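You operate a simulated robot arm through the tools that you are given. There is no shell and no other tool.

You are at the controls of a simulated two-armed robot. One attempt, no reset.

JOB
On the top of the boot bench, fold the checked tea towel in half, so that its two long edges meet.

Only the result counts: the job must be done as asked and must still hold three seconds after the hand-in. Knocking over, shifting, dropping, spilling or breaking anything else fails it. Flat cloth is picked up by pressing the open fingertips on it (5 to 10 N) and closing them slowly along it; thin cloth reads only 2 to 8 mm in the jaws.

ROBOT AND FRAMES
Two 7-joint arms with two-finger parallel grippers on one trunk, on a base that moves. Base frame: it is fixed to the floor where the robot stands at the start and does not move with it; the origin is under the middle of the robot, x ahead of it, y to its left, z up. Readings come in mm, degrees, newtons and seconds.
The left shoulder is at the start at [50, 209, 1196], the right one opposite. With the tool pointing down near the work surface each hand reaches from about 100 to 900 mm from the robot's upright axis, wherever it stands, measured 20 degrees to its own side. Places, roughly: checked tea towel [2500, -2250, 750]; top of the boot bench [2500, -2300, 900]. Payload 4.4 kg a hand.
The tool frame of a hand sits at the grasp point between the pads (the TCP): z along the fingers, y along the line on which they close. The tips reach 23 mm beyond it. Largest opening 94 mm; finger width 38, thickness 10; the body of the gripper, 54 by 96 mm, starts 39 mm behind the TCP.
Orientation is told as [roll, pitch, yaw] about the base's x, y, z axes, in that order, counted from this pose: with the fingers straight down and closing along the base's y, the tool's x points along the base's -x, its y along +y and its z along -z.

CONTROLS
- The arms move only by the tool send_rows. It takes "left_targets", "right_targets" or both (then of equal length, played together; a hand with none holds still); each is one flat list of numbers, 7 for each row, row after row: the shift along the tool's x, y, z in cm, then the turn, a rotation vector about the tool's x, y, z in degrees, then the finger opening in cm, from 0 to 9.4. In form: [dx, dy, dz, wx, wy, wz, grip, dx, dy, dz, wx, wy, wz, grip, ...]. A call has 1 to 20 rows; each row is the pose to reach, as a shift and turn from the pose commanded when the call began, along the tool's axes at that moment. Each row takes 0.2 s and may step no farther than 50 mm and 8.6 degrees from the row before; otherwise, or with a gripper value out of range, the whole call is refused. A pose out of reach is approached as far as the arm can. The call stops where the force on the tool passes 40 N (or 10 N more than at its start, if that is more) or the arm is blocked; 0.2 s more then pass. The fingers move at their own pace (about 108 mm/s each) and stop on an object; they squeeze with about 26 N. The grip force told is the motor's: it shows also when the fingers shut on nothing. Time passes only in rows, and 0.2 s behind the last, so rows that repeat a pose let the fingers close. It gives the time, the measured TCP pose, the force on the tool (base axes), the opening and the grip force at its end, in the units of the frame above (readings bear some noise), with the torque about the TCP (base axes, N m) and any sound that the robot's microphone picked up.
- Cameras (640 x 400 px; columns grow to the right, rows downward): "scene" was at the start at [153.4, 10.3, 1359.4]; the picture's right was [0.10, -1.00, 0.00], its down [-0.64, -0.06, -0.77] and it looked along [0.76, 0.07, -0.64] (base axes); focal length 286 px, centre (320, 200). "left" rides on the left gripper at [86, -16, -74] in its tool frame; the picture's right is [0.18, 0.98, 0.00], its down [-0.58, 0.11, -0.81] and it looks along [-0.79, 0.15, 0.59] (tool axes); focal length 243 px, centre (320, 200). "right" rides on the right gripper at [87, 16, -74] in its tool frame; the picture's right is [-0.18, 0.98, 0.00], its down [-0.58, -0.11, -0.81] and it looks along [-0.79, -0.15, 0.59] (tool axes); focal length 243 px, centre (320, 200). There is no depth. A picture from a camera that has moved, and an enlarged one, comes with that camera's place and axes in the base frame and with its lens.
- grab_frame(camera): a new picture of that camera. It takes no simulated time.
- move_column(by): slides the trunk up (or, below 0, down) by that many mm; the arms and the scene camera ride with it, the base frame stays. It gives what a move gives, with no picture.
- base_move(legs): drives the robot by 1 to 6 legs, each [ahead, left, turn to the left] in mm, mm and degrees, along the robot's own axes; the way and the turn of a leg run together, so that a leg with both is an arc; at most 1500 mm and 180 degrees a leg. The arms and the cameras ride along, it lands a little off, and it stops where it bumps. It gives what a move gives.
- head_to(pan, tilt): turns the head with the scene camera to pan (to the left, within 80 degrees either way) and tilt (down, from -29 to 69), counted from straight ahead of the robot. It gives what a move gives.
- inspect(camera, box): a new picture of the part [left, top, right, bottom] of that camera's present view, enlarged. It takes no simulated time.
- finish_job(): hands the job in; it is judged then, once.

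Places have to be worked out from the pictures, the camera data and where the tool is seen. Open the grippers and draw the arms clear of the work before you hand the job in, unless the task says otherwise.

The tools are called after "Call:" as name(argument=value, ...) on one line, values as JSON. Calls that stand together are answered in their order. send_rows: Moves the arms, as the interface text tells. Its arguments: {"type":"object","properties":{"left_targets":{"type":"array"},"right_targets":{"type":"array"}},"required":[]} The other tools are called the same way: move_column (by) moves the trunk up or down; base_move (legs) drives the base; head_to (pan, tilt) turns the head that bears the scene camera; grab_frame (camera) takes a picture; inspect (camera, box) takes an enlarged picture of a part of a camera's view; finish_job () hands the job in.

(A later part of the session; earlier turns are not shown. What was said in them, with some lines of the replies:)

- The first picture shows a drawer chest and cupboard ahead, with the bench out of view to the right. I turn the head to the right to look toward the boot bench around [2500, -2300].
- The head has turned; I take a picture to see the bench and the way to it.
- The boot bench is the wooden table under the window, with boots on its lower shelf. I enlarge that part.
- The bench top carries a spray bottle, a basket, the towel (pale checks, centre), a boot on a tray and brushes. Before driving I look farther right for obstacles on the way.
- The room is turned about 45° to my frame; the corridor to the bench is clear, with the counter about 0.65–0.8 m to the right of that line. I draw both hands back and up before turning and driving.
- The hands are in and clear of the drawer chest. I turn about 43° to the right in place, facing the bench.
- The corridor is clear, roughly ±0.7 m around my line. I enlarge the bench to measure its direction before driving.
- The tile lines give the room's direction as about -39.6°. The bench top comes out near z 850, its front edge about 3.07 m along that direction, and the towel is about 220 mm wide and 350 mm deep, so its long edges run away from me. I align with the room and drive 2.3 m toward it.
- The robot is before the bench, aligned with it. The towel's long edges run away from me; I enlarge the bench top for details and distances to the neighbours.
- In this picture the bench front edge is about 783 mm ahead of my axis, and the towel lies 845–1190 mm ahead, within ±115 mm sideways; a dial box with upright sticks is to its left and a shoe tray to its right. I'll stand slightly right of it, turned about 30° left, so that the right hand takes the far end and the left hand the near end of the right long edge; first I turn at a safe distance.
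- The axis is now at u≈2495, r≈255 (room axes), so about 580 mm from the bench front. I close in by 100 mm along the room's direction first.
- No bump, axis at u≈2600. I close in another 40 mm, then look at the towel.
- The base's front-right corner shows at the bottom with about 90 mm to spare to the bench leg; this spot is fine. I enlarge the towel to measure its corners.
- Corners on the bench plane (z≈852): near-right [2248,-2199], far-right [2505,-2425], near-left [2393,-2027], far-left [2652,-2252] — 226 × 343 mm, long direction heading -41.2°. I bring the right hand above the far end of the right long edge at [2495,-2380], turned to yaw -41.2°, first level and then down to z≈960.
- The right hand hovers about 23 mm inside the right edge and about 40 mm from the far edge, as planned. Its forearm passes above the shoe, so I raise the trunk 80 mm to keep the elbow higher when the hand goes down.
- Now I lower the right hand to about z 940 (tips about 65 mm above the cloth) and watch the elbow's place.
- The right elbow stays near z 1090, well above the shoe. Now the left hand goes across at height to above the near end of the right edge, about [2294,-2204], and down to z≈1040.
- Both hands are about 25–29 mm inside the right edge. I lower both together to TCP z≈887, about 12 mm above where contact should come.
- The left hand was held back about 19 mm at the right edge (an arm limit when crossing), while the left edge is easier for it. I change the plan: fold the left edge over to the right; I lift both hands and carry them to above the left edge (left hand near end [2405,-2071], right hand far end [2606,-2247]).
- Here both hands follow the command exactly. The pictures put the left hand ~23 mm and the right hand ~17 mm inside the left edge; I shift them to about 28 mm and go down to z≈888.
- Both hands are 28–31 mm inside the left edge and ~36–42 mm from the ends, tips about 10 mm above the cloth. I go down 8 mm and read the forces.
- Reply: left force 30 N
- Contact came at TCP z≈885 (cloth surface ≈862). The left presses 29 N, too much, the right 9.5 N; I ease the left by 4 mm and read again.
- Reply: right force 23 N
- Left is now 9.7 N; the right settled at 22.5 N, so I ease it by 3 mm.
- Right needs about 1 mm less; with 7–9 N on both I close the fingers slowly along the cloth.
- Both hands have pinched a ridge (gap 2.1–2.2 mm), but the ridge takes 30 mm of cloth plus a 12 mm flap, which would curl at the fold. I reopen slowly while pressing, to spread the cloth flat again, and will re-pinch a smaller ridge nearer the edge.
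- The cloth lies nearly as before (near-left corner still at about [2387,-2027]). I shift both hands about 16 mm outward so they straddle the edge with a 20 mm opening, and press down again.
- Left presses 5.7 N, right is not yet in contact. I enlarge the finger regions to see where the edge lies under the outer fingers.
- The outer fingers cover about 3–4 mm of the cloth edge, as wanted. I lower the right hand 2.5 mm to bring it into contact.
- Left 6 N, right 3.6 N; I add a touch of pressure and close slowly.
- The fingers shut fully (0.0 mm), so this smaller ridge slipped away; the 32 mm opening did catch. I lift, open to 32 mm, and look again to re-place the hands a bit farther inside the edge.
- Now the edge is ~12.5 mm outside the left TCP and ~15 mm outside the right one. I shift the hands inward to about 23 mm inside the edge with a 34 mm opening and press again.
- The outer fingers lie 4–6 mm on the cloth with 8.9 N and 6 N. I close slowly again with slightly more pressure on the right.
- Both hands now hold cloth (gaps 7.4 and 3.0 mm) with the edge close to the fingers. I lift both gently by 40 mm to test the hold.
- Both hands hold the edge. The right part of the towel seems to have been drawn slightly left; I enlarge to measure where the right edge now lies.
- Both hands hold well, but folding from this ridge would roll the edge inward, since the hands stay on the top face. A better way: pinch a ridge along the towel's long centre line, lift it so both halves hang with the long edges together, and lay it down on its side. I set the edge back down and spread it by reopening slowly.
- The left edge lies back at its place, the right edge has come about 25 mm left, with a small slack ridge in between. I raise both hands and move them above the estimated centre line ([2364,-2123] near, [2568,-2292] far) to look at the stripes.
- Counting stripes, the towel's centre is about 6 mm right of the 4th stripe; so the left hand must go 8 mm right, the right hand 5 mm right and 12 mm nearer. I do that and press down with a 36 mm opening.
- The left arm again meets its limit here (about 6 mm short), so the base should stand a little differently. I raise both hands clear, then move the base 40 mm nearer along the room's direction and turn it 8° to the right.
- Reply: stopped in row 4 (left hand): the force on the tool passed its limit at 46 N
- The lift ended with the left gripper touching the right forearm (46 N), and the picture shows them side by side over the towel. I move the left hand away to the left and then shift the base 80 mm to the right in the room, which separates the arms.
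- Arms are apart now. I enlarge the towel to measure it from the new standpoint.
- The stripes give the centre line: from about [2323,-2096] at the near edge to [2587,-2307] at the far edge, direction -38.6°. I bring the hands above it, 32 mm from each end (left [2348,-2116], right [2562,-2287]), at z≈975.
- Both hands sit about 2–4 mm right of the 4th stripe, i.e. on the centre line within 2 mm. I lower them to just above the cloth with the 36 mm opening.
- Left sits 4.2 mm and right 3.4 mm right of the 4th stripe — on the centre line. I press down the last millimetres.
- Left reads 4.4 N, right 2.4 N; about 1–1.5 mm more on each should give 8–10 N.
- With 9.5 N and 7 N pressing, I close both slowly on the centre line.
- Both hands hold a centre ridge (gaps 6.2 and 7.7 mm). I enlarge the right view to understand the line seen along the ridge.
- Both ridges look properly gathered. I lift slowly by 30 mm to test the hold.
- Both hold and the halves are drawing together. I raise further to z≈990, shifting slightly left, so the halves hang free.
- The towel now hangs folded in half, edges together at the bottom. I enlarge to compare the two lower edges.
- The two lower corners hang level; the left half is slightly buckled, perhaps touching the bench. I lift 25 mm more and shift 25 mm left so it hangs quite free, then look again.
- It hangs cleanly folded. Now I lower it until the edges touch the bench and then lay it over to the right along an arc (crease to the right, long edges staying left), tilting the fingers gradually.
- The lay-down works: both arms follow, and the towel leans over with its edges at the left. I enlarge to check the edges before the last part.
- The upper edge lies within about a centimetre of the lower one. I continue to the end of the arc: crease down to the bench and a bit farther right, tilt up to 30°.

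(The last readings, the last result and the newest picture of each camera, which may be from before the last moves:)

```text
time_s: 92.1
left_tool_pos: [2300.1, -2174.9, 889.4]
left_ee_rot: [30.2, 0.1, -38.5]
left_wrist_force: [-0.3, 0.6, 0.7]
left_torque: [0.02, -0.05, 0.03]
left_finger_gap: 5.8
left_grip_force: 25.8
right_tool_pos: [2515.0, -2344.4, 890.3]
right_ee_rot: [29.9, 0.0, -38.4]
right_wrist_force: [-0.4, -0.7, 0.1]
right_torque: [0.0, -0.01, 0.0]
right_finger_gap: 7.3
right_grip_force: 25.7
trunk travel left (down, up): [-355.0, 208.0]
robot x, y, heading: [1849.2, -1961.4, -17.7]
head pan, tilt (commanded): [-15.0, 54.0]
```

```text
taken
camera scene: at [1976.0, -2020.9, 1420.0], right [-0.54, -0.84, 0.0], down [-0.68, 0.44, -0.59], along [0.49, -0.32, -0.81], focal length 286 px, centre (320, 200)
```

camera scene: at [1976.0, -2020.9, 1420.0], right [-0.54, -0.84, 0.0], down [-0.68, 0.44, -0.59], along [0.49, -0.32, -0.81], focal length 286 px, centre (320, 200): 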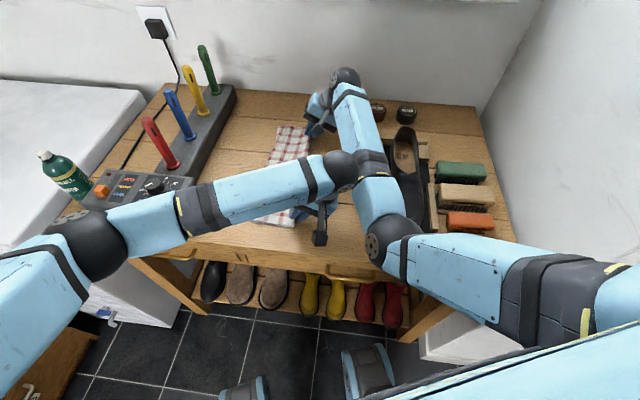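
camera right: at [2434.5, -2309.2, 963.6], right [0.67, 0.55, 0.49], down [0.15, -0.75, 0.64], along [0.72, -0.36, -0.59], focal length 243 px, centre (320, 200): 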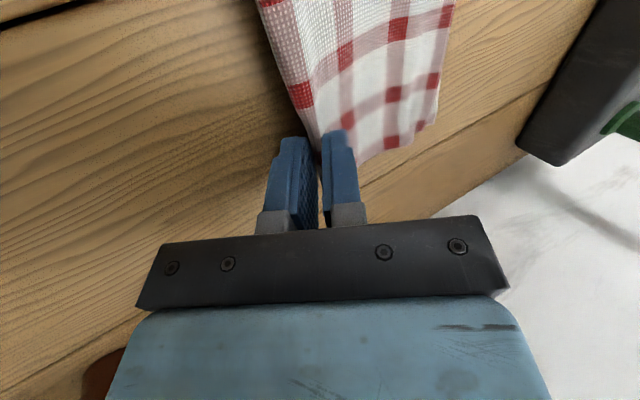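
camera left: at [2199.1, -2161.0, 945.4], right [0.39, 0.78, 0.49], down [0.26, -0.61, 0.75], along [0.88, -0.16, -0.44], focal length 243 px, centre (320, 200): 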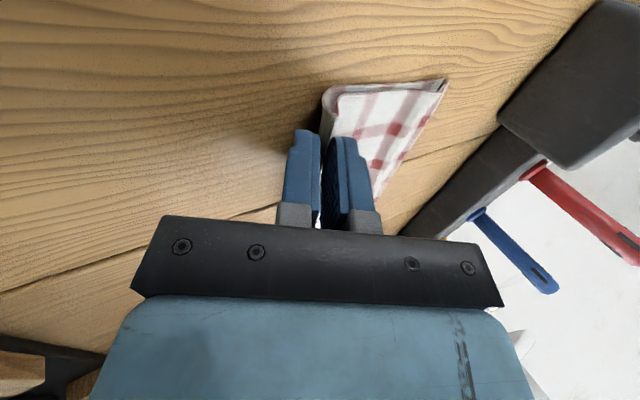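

The towel lies folded, held at the crease. I enlarge to check the near end, the far end and the edges.

Call:
inspect(camera="left", box=[290, 60, 470, 210])

Call:
inspect(camera="right", box=[230, 0, 480, 180])

Call:
inspect(camera="scene", box=[240, 110, 360, 250])

```text
2.67 times, centred on (380, 135) of left
camera zoom: at [2199.1, -2161.0, 945.4], right [0.39, 0.78, 0.49], down [0.26, -0.61, 0.75], along [0.88, -0.16, -0.44], focal length 647 px, centre (160, 373)
```

zoom: 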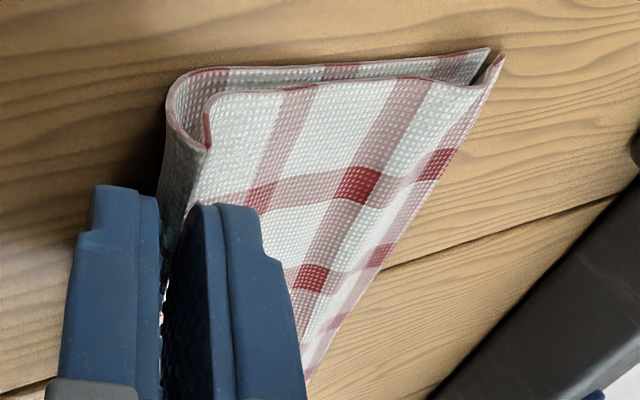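

```text
2.22 times, centred on (355, 90) of right
camera zoom: at [2434.5, -2309.2, 963.6], right [0.67, 0.55, 0.49], down [0.15, -0.75, 0.64], along [0.72, -0.36, -0.59], focal length 539 px, centre (242, 444)
```

zoom: 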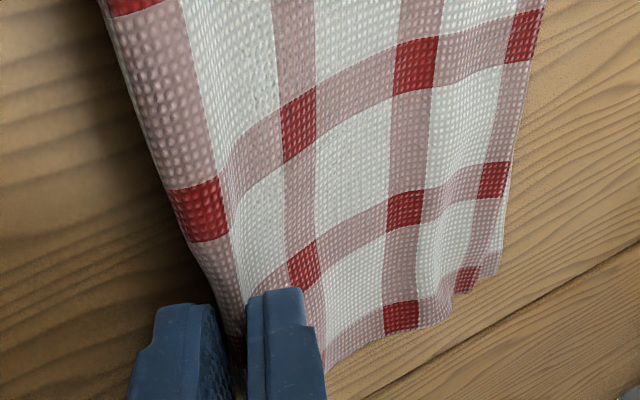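

```text
2.86 times, centred on (300, 180) of scene
camera zoom: at [1976.0, -2020.9, 1420.0], right [-0.54, -0.84, 0.0], down [-0.68, 0.44, -0.59], along [0.49, -0.32, -0.81], focal length 816 px, centre (377, 257)
```

zoom: 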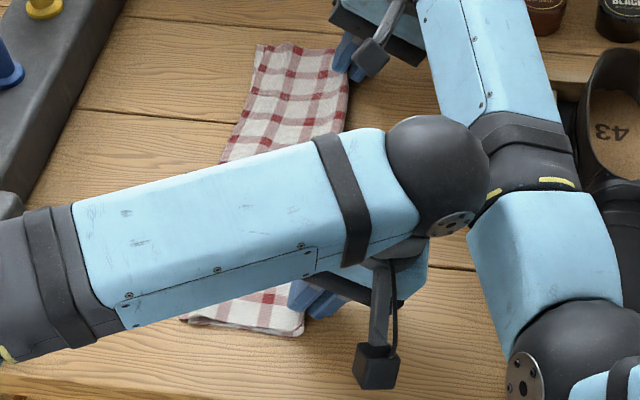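

The long edges coincide within a few millimetres at both ends. I release: open slightly, then draw the fingers back along their own axis.

Call:
send_rows(left_targets=[0, 0, 0, 0, 0, 0, 0.8, 0, 0, 0, 0, 0, 0, 1.2, 0, 0.1, -0.1, 0, 0, 0, 1.6, 0, 0.15, -0.3, 0, 0, 0, 1.9, 0, 0.15, -0.8, 0, 0, 0, 1.9, 0, 0.15, -1.5, 0, 0, 0, 1.9, 0, 0.15, -2.2, 0, 0, 0, 1.9, 0, 0.15, -3.0, 0, 0, 0, 1.9], right_targets=[0, 0, 0, 0, 0, 0, 0.8, 0, 0, 0, 0, 0, 0, 1.2, 0, 0.1, -0.1, 0, 0, 0, 1.6, 0, 0.15, -0.3, 0, 0, 0, 1.9, 0, 0.15, -0.8, 0, 0, 0, 1.9, 0, 0.15, -1.5, 0, 0, 0, 1.9, 0, 0.15, -2.2, 0, 0, 0, 1.9, 0, 0.15, -3.0, 0, 0, 0, 1.9])

Call:
inspect(camera="left", box=[270, 30, 490, 210])

Call:
inspect(camera="right", box=[230, 0, 480, 180])

Call:
grab_frame(camera="scene")

```text
time_s: 93.9
left_tool_pos: [2290.9, -2185.4, 916.1]
left_ee_rot: [30.2, 0.1, -38.6]
left_wrist_force: [0.7, 0.2, -0.7]
left_torque: [-0.01, 0.01, 0.02]
left_finger_gap: 19.1
left_grip_force: 0.1
right_tool_pos: [2506.7, -2354.5, 918.1]
right_ee_rot: [30.1, 0.0, -38.5]
right_wrist_force: [-0.2, 0.0, -0.3]
right_torque: [-0.04, 0.03, 0.0]
right_finger_gap: 18.8
right_grip_force: 0.1
trunk travel left (down, up): [-355.0, 208.0]
robot x, y, heading: [1847.8, -1965.2, -17.8]
head pan, tilt (commanded): [-15.0, 54.0]
```

```text
2.22 times, centred on (380, 120) of left
camera zoom: at [2190.5, -2171.6, 972.3], right [0.39, 0.78, 0.49], down [0.26, -0.61, 0.75], along [0.88, -0.16, -0.44], focal length 539 px, centre (187, 378)
```

zoom: 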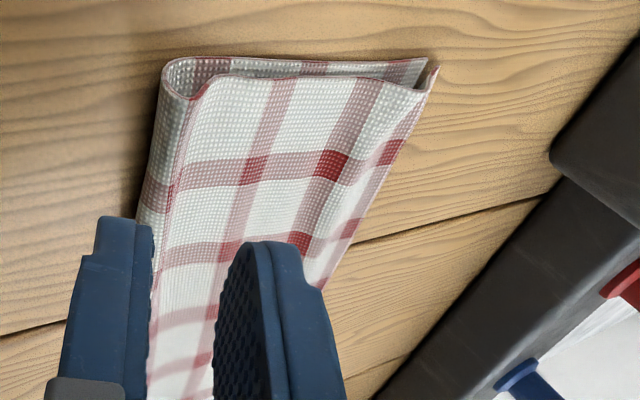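

```text
2.22 times, centred on (355, 90) of right
camera zoom: at [2426.4, -2319.9, 990.6], right [0.67, 0.55, 0.49], down [0.15, -0.75, 0.64], along [0.72, -0.36, -0.59], focal length 539 px, centre (242, 444)
```

zoom: 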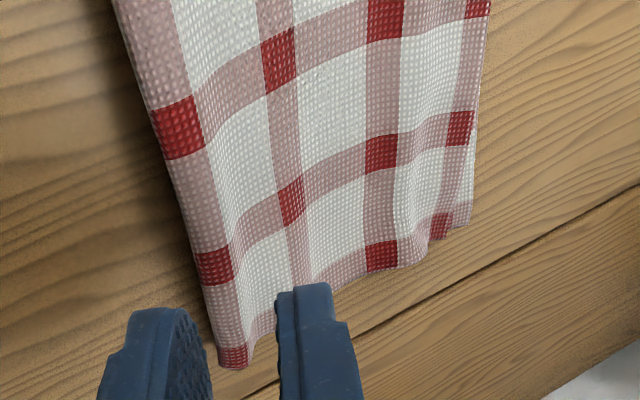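

```text
taken
camera scene: at [1975.8, -2020.9, 1420.0], right [-0.54, -0.84, 0.0], down [-0.68, 0.44, -0.59], along [0.49, -0.32, -0.81], focal length 286 px, centre (320, 200)
```

scene: 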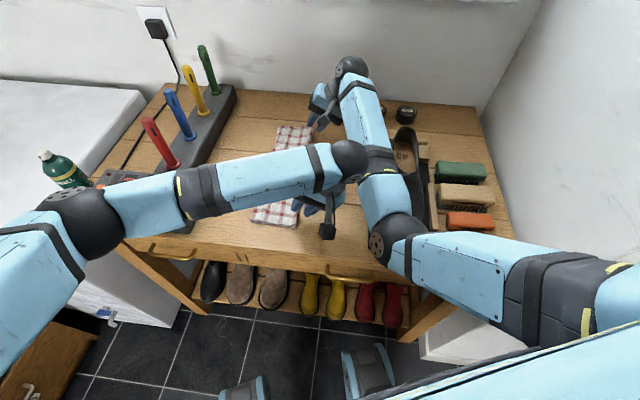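

The fold looks clean, crease rounded at the right and edges meeting at the left. I raise the left hand up and away to the left first, uprighting it, since it is close to the right forearm.

Call:
send_rows(left_targets=[0, 1.0, -1.73, 0, 0, 0, 1.9, 0, 2.0, -3.46, 0, 0, 0, 1.9, 0, 3.5, -6.0, 6, 0, 0, 1.9, 0, 6.2, -8.0, 12, 0, 0, 1.9, 0, 9.2, -9.0, 18, 0, 0, 1.9, 0, 12.0, -9.5, 24, 0, 0, 1.9, 0, 15.0, -10, 30, 0, 0, 1.9])

Call:
grab_frame(camera="scene")

```text
time_s: 95.5
left_tool_pos: [2341.5, -2122.8, 1078.9]
left_ee_rot: [0.1, 0.0, -38.6]
left_wrist_force: [0.2, 0.0, -0.2]
left_torque: [-0.01, -0.03, -0.03]
left_finger_gap: 19.0
left_grip_force: 0.2
right_tool_pos: [2506.9, -2355.1, 917.8]
right_ee_rot: [29.9, -0.1, -38.5]
right_wrist_force: [-0.9, 0.4, 0.5]
right_torque: [-0.02, 0.0, -0.01]
right_finger_gap: 19.2
right_grip_force: 0.2
trunk travel left (down, up): [-355.0, 208.0]
robot x, y, heading: [1848.6, -1962.3, -17.7]
head pan, tilt (commanded): [-15.0, 54.0]
```

```text
taken
camera scene: at [1976.4, -2019.6, 1420.0], right [-0.54, -0.84, 0.0], down [-0.68, 0.44, -0.59], along [0.49, -0.32, -0.81], focal length 286 px, centre (320, 200)
```

scene: 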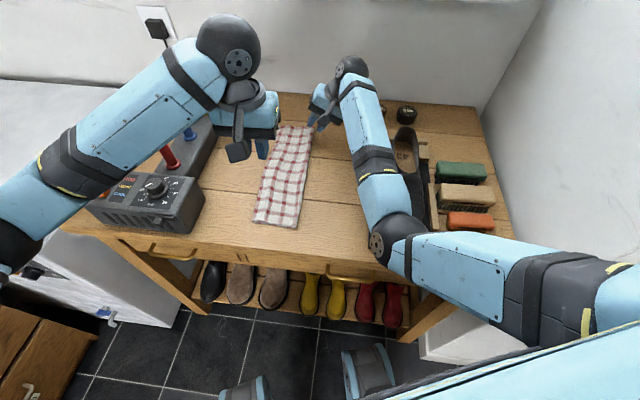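

The left hand is clear and the towel lies folded as a strip. I raise the right hand straight up, uprighting it, and then inspect.

Call:
send_rows(right_targets=[0, 1.0, -1.73, 0, 0, 0, 1.9, 0, 2.5, -4.33, 0, 0, 0, 1.9, 0, 4.5, -7.8, 6, 0, 0, 1.9, 0, 6.0, -10.4, 12, 0, 0, 1.9, 0, 7.0, -12.1, 18, 0, 0, 1.9, 0, 8.0, -13.9, 24, 0, 0, 1.9, 0, 8.0, -13.9, 30, 0, 0, 1.9])

Call:
inspect(camera="scene", box=[230, 110, 350, 240])

Call:
grab_frame(camera="left")

Call:
grab_frame(camera="right")

```text
time_s: 97.1
left_tool_pos: [2341.7, -2122.7, 1077.9]
left_ee_rot: [0.2, 0.1, -38.7]
left_wrist_force: [-0.8, 0.1, 0.2]
left_torque: [-0.02, 0.0, -0.01]
left_finger_gap: 19.0
left_grip_force: 0.1
right_tool_pos: [2506.5, -2354.5, 1077.3]
right_ee_rot: [-0.2, 0.1, -38.5]
right_wrist_force: [0.0, 1.0, -0.3]
right_torque: [-0.01, 0.01, 0.0]
right_finger_gap: 19.0
right_grip_force: 0.1
trunk travel left (down, up): [-355.0, 208.0]
robot x, y, heading: [1846.0, -1960.0, -17.6]
head pan, tilt (commanded): [-15.0, 54.0]
```

```text
3.08 times, centred on (290, 175) of scene
camera zoom: at [1976.4, -2019.9, 1419.9], right [-0.54, -0.84, 0.0], down [-0.68, 0.44, -0.59], along [0.49, -0.32, -0.81], focal length 879 px, centre (412, 277)
```

zoom: 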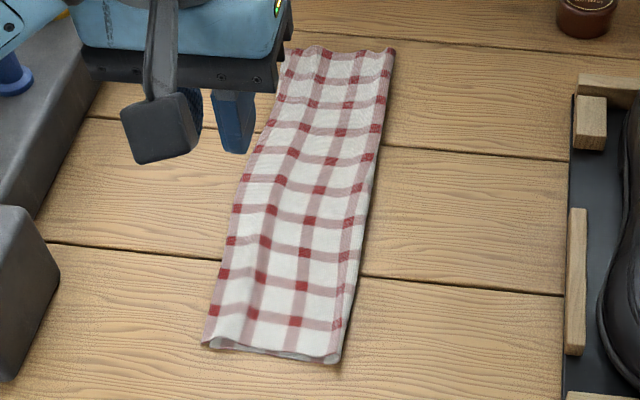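

```text
taken
camera left: at [2262.8, -2081.6, 1152.5], right [0.47, 0.88, 0.0], down [0.52, -0.28, 0.81], along [0.71, -0.38, -0.59], focal length 243 px, centre (320, 200)
```

left: 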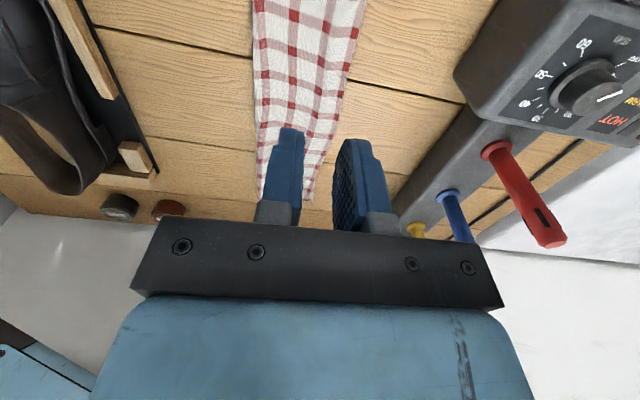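

```text
taken
camera right: at [2451.1, -2288.1, 1152.0], right [0.76, 0.65, 0.0], down [0.39, -0.45, 0.81], along [0.53, -0.61, -0.59], focal length 243 px, centre (320, 200)
```

right: 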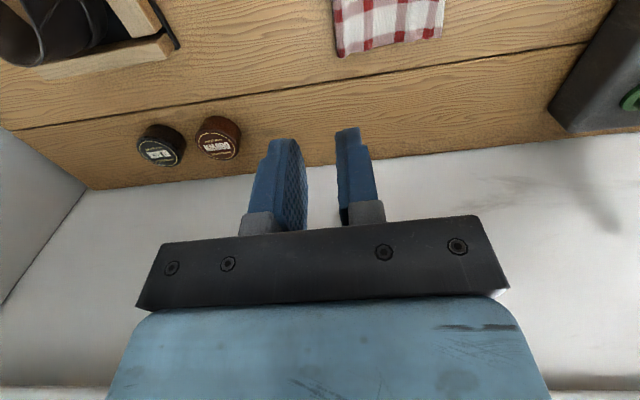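

The strip lies flat, about 103 mm wide. To check that the lower edge isn't hidden under the upper one, I move the left hand left and look at the left side with its camera.

Call:
send_rows(left_targets=[0, 3, 0, 0, 0, 0, 1.9, 0, 6, 0, 0, 0, 0, 1.9, 0, 9, 0, 0, 0, 0, 1.9, 0, 11, 0, 0, 0, 0, 1.9])

Call:
grab_frame(camera="left")

Call:
inspect(camera="left", box=[100, 0, 340, 200])

Call:
inspect(camera="scene", box=[230, 110, 350, 240])

```text
time_s: 98.1
left_tool_pos: [2410.5, -2037.7, 1079.1]
left_ee_rot: [0.1, 0.1, -38.5]
left_wrist_force: [0.0, -0.7, 0.9]
left_torque: [-0.01, 0.0, 0.02]
left_finger_gap: 19.1
left_grip_force: 0.1
right_tool_pos: [2506.9, -2354.5, 1078.4]
right_ee_rot: [0.0, -0.1, -38.5]
right_wrist_force: [-0.2, 0.5, 0.4]
right_torque: [0.02, -0.03, -0.01]
right_finger_gap: 18.9
right_grip_force: 0.0
trunk travel left (down, up): [-355.0, 208.0]
robot x, y, heading: [1849.0, -1964.6, -17.6]
head pan, tilt (commanded): [-15.0, 54.0]
```

```text
taken
camera left: at [2331.3, -1995.8, 1152.4], right [0.47, 0.88, 0.0], down [0.52, -0.28, 0.81], along [0.71, -0.38, -0.59], focal length 243 px, centre (320, 200)
```

left: 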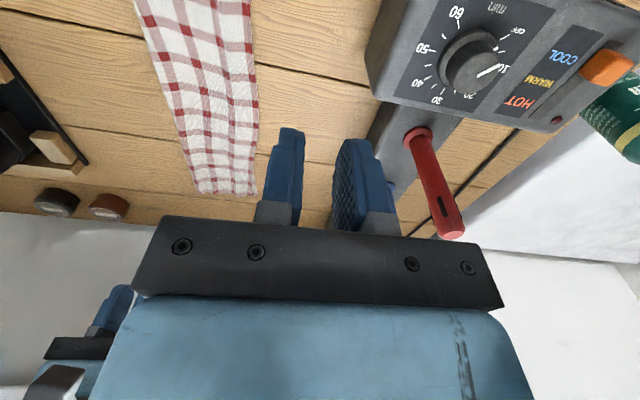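

```text
2.00 times, centred on (220, 100) of left
camera zoom: at [2331.3, -1995.8, 1152.4], right [0.47, 0.88, 0.0], down [0.52, -0.28, 0.81], along [0.71, -0.38, -0.59], focal length 485 px, centre (520, 400)
```

zoom: 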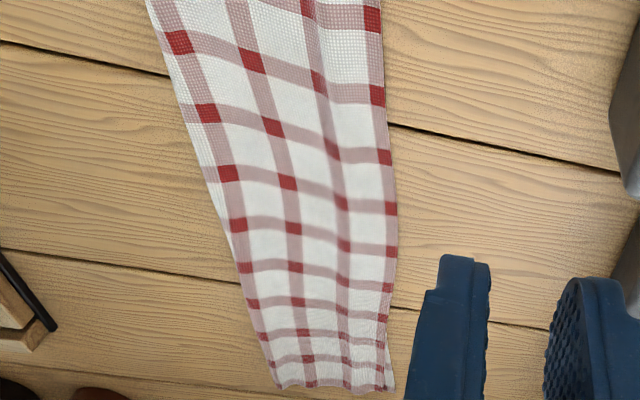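

```text
3.08 times, centred on (290, 175) of scene
camera zoom: at [1976.2, -2020.3, 1420.0], right [-0.54, -0.84, 0.0], down [-0.68, 0.44, -0.59], along [0.49, -0.32, -0.81], focal length 879 px, centre (412, 277)
```

zoom: 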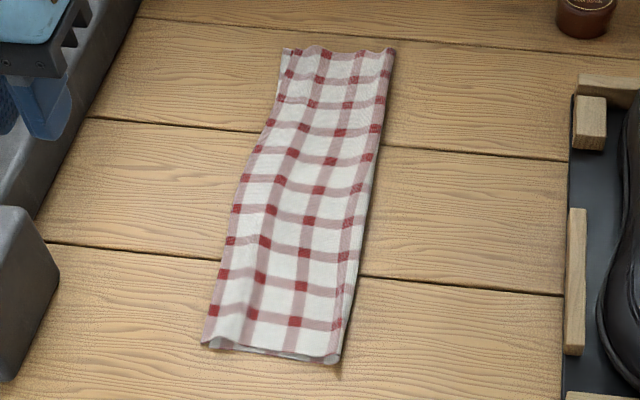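

The two long edges lie within about 5–9 mm of each other along the whole length, and nothing else has moved. I open both grippers and raise and draw both arms back clear of the bench.

Call:
send_rows(left_targets=[0, 0, -4, 0, 0, 0, 4, 0, 0, -8, 0, 0, 0, 6, 3, 0, -11, 0, 0, 0, 8, 7, 0, -12, 0, 0, 0, 9.4, 11, 0, -12, 0, 0, 0, 9.4, 15, 0, -12, 0, 0, 0, 9.4, 19, 0, -12, 0, 0, 0, 9.4], right_targets=[0, 0, -4, 0, 0, 0, 4, 0, 0, -8, 0, 0, 0, 6, 0, 0, -12, 0, 0, 0, 8, 3, -2, -14, 0, 0, 0, 9.4, 7, -4, -14, 0, 0, 0, 9.4, 10, -5, -14, 0, 0, 0, 9.4, 13, -6, -14, 0, 0, 0, 9.4])

Call:
grab_frame(camera="scene")

Call:
inspect(camera="scene", box=[230, 110, 350, 240])

```text
time_s: 99.7
left_tool_pos: [2259.1, -1918.0, 1199.4]
left_ee_rot: [0.2, 0.0, -38.5]
left_wrist_force: [0.1, 0.4, -0.1]
left_torque: [-0.01, -0.03, 0.04]
left_finger_gap: 94.0
left_grip_force: 0.0
right_tool_pos: [2366.5, -2320.6, 1218.1]
right_ee_rot: [0.0, -0.1, -38.5]
right_wrist_force: [-1.2, 1.7, -0.5]
right_torque: [-0.03, -0.04, 0.0]
right_finger_gap: 94.2
right_grip_force: 0.0
trunk travel left (down, up): [-355.0, 208.0]
robot x, y, heading: [1852.9, -1963.8, -17.6]
head pan, tilt (commanded): [-15.0, 54.0]
```

```text
taken
camera scene: at [1974.2, -2020.0, 1420.2], right [-0.54, -0.84, 0.0], down [-0.68, 0.44, -0.59], along [0.5, -0.32, -0.81], focal length 286 px, centre (320, 200)
```

scene: 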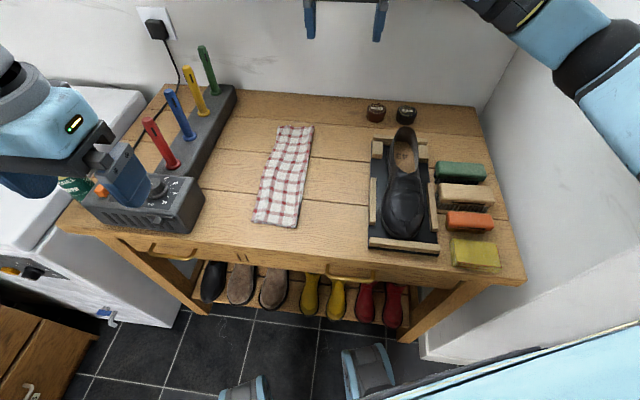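

```text
3.08 times, centred on (290, 175) of scene
camera zoom: at [1974.2, -2020.0, 1420.2], right [-0.54, -0.84, 0.0], down [-0.68, 0.44, -0.59], along [0.5, -0.32, -0.81], focal length 879 px, centre (412, 277)
```

zoom: 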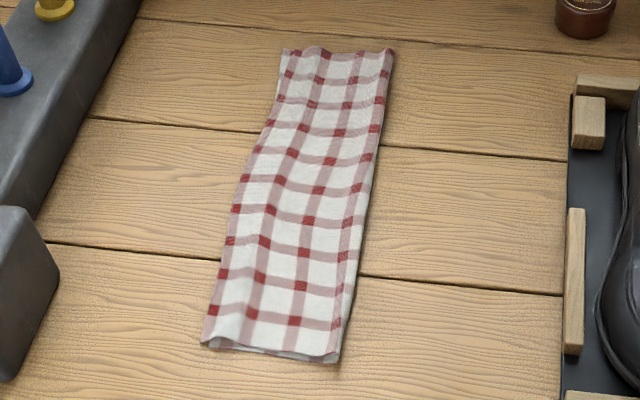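

The towel lies folded in half lengthwise on the bench top, its long edges together at the left and the crease at the right. The neighbouring objects are where they were, the grippers are open and the arms are clear, so I hand the job in.

Call:
finish_job()

```text
The job is handed in.
```

The checked tea towel is folded in half on top of the boot bench. Its two long edges lie together on the left and the crease is on the right. I have handed the job in, and I do not know yet how it was judged.

- **Edge match:** By my estimate from the pictures, the long edges meet to within about 5–9 mm. At the far end the lower layer shows slightly past the upper one. The upper layer has a few gentle wrinkles.
- **Other things:** In the last pictures everything else on the bench was where it started. At the end the grippers were open and both arms were raised clear of the bench.
- **Contact during the job:** The left gripper touched the right forearm once with 46 N. Nothing but the robot's own arms was involved, and I moved the base to separate the arms before continuing.

The first pinches at the left edge were abandoned because they would have rolled the edge inward. I instead pinched a ridge along the towel's centre line, lifted it so the halves hung together, and laid it on its side.
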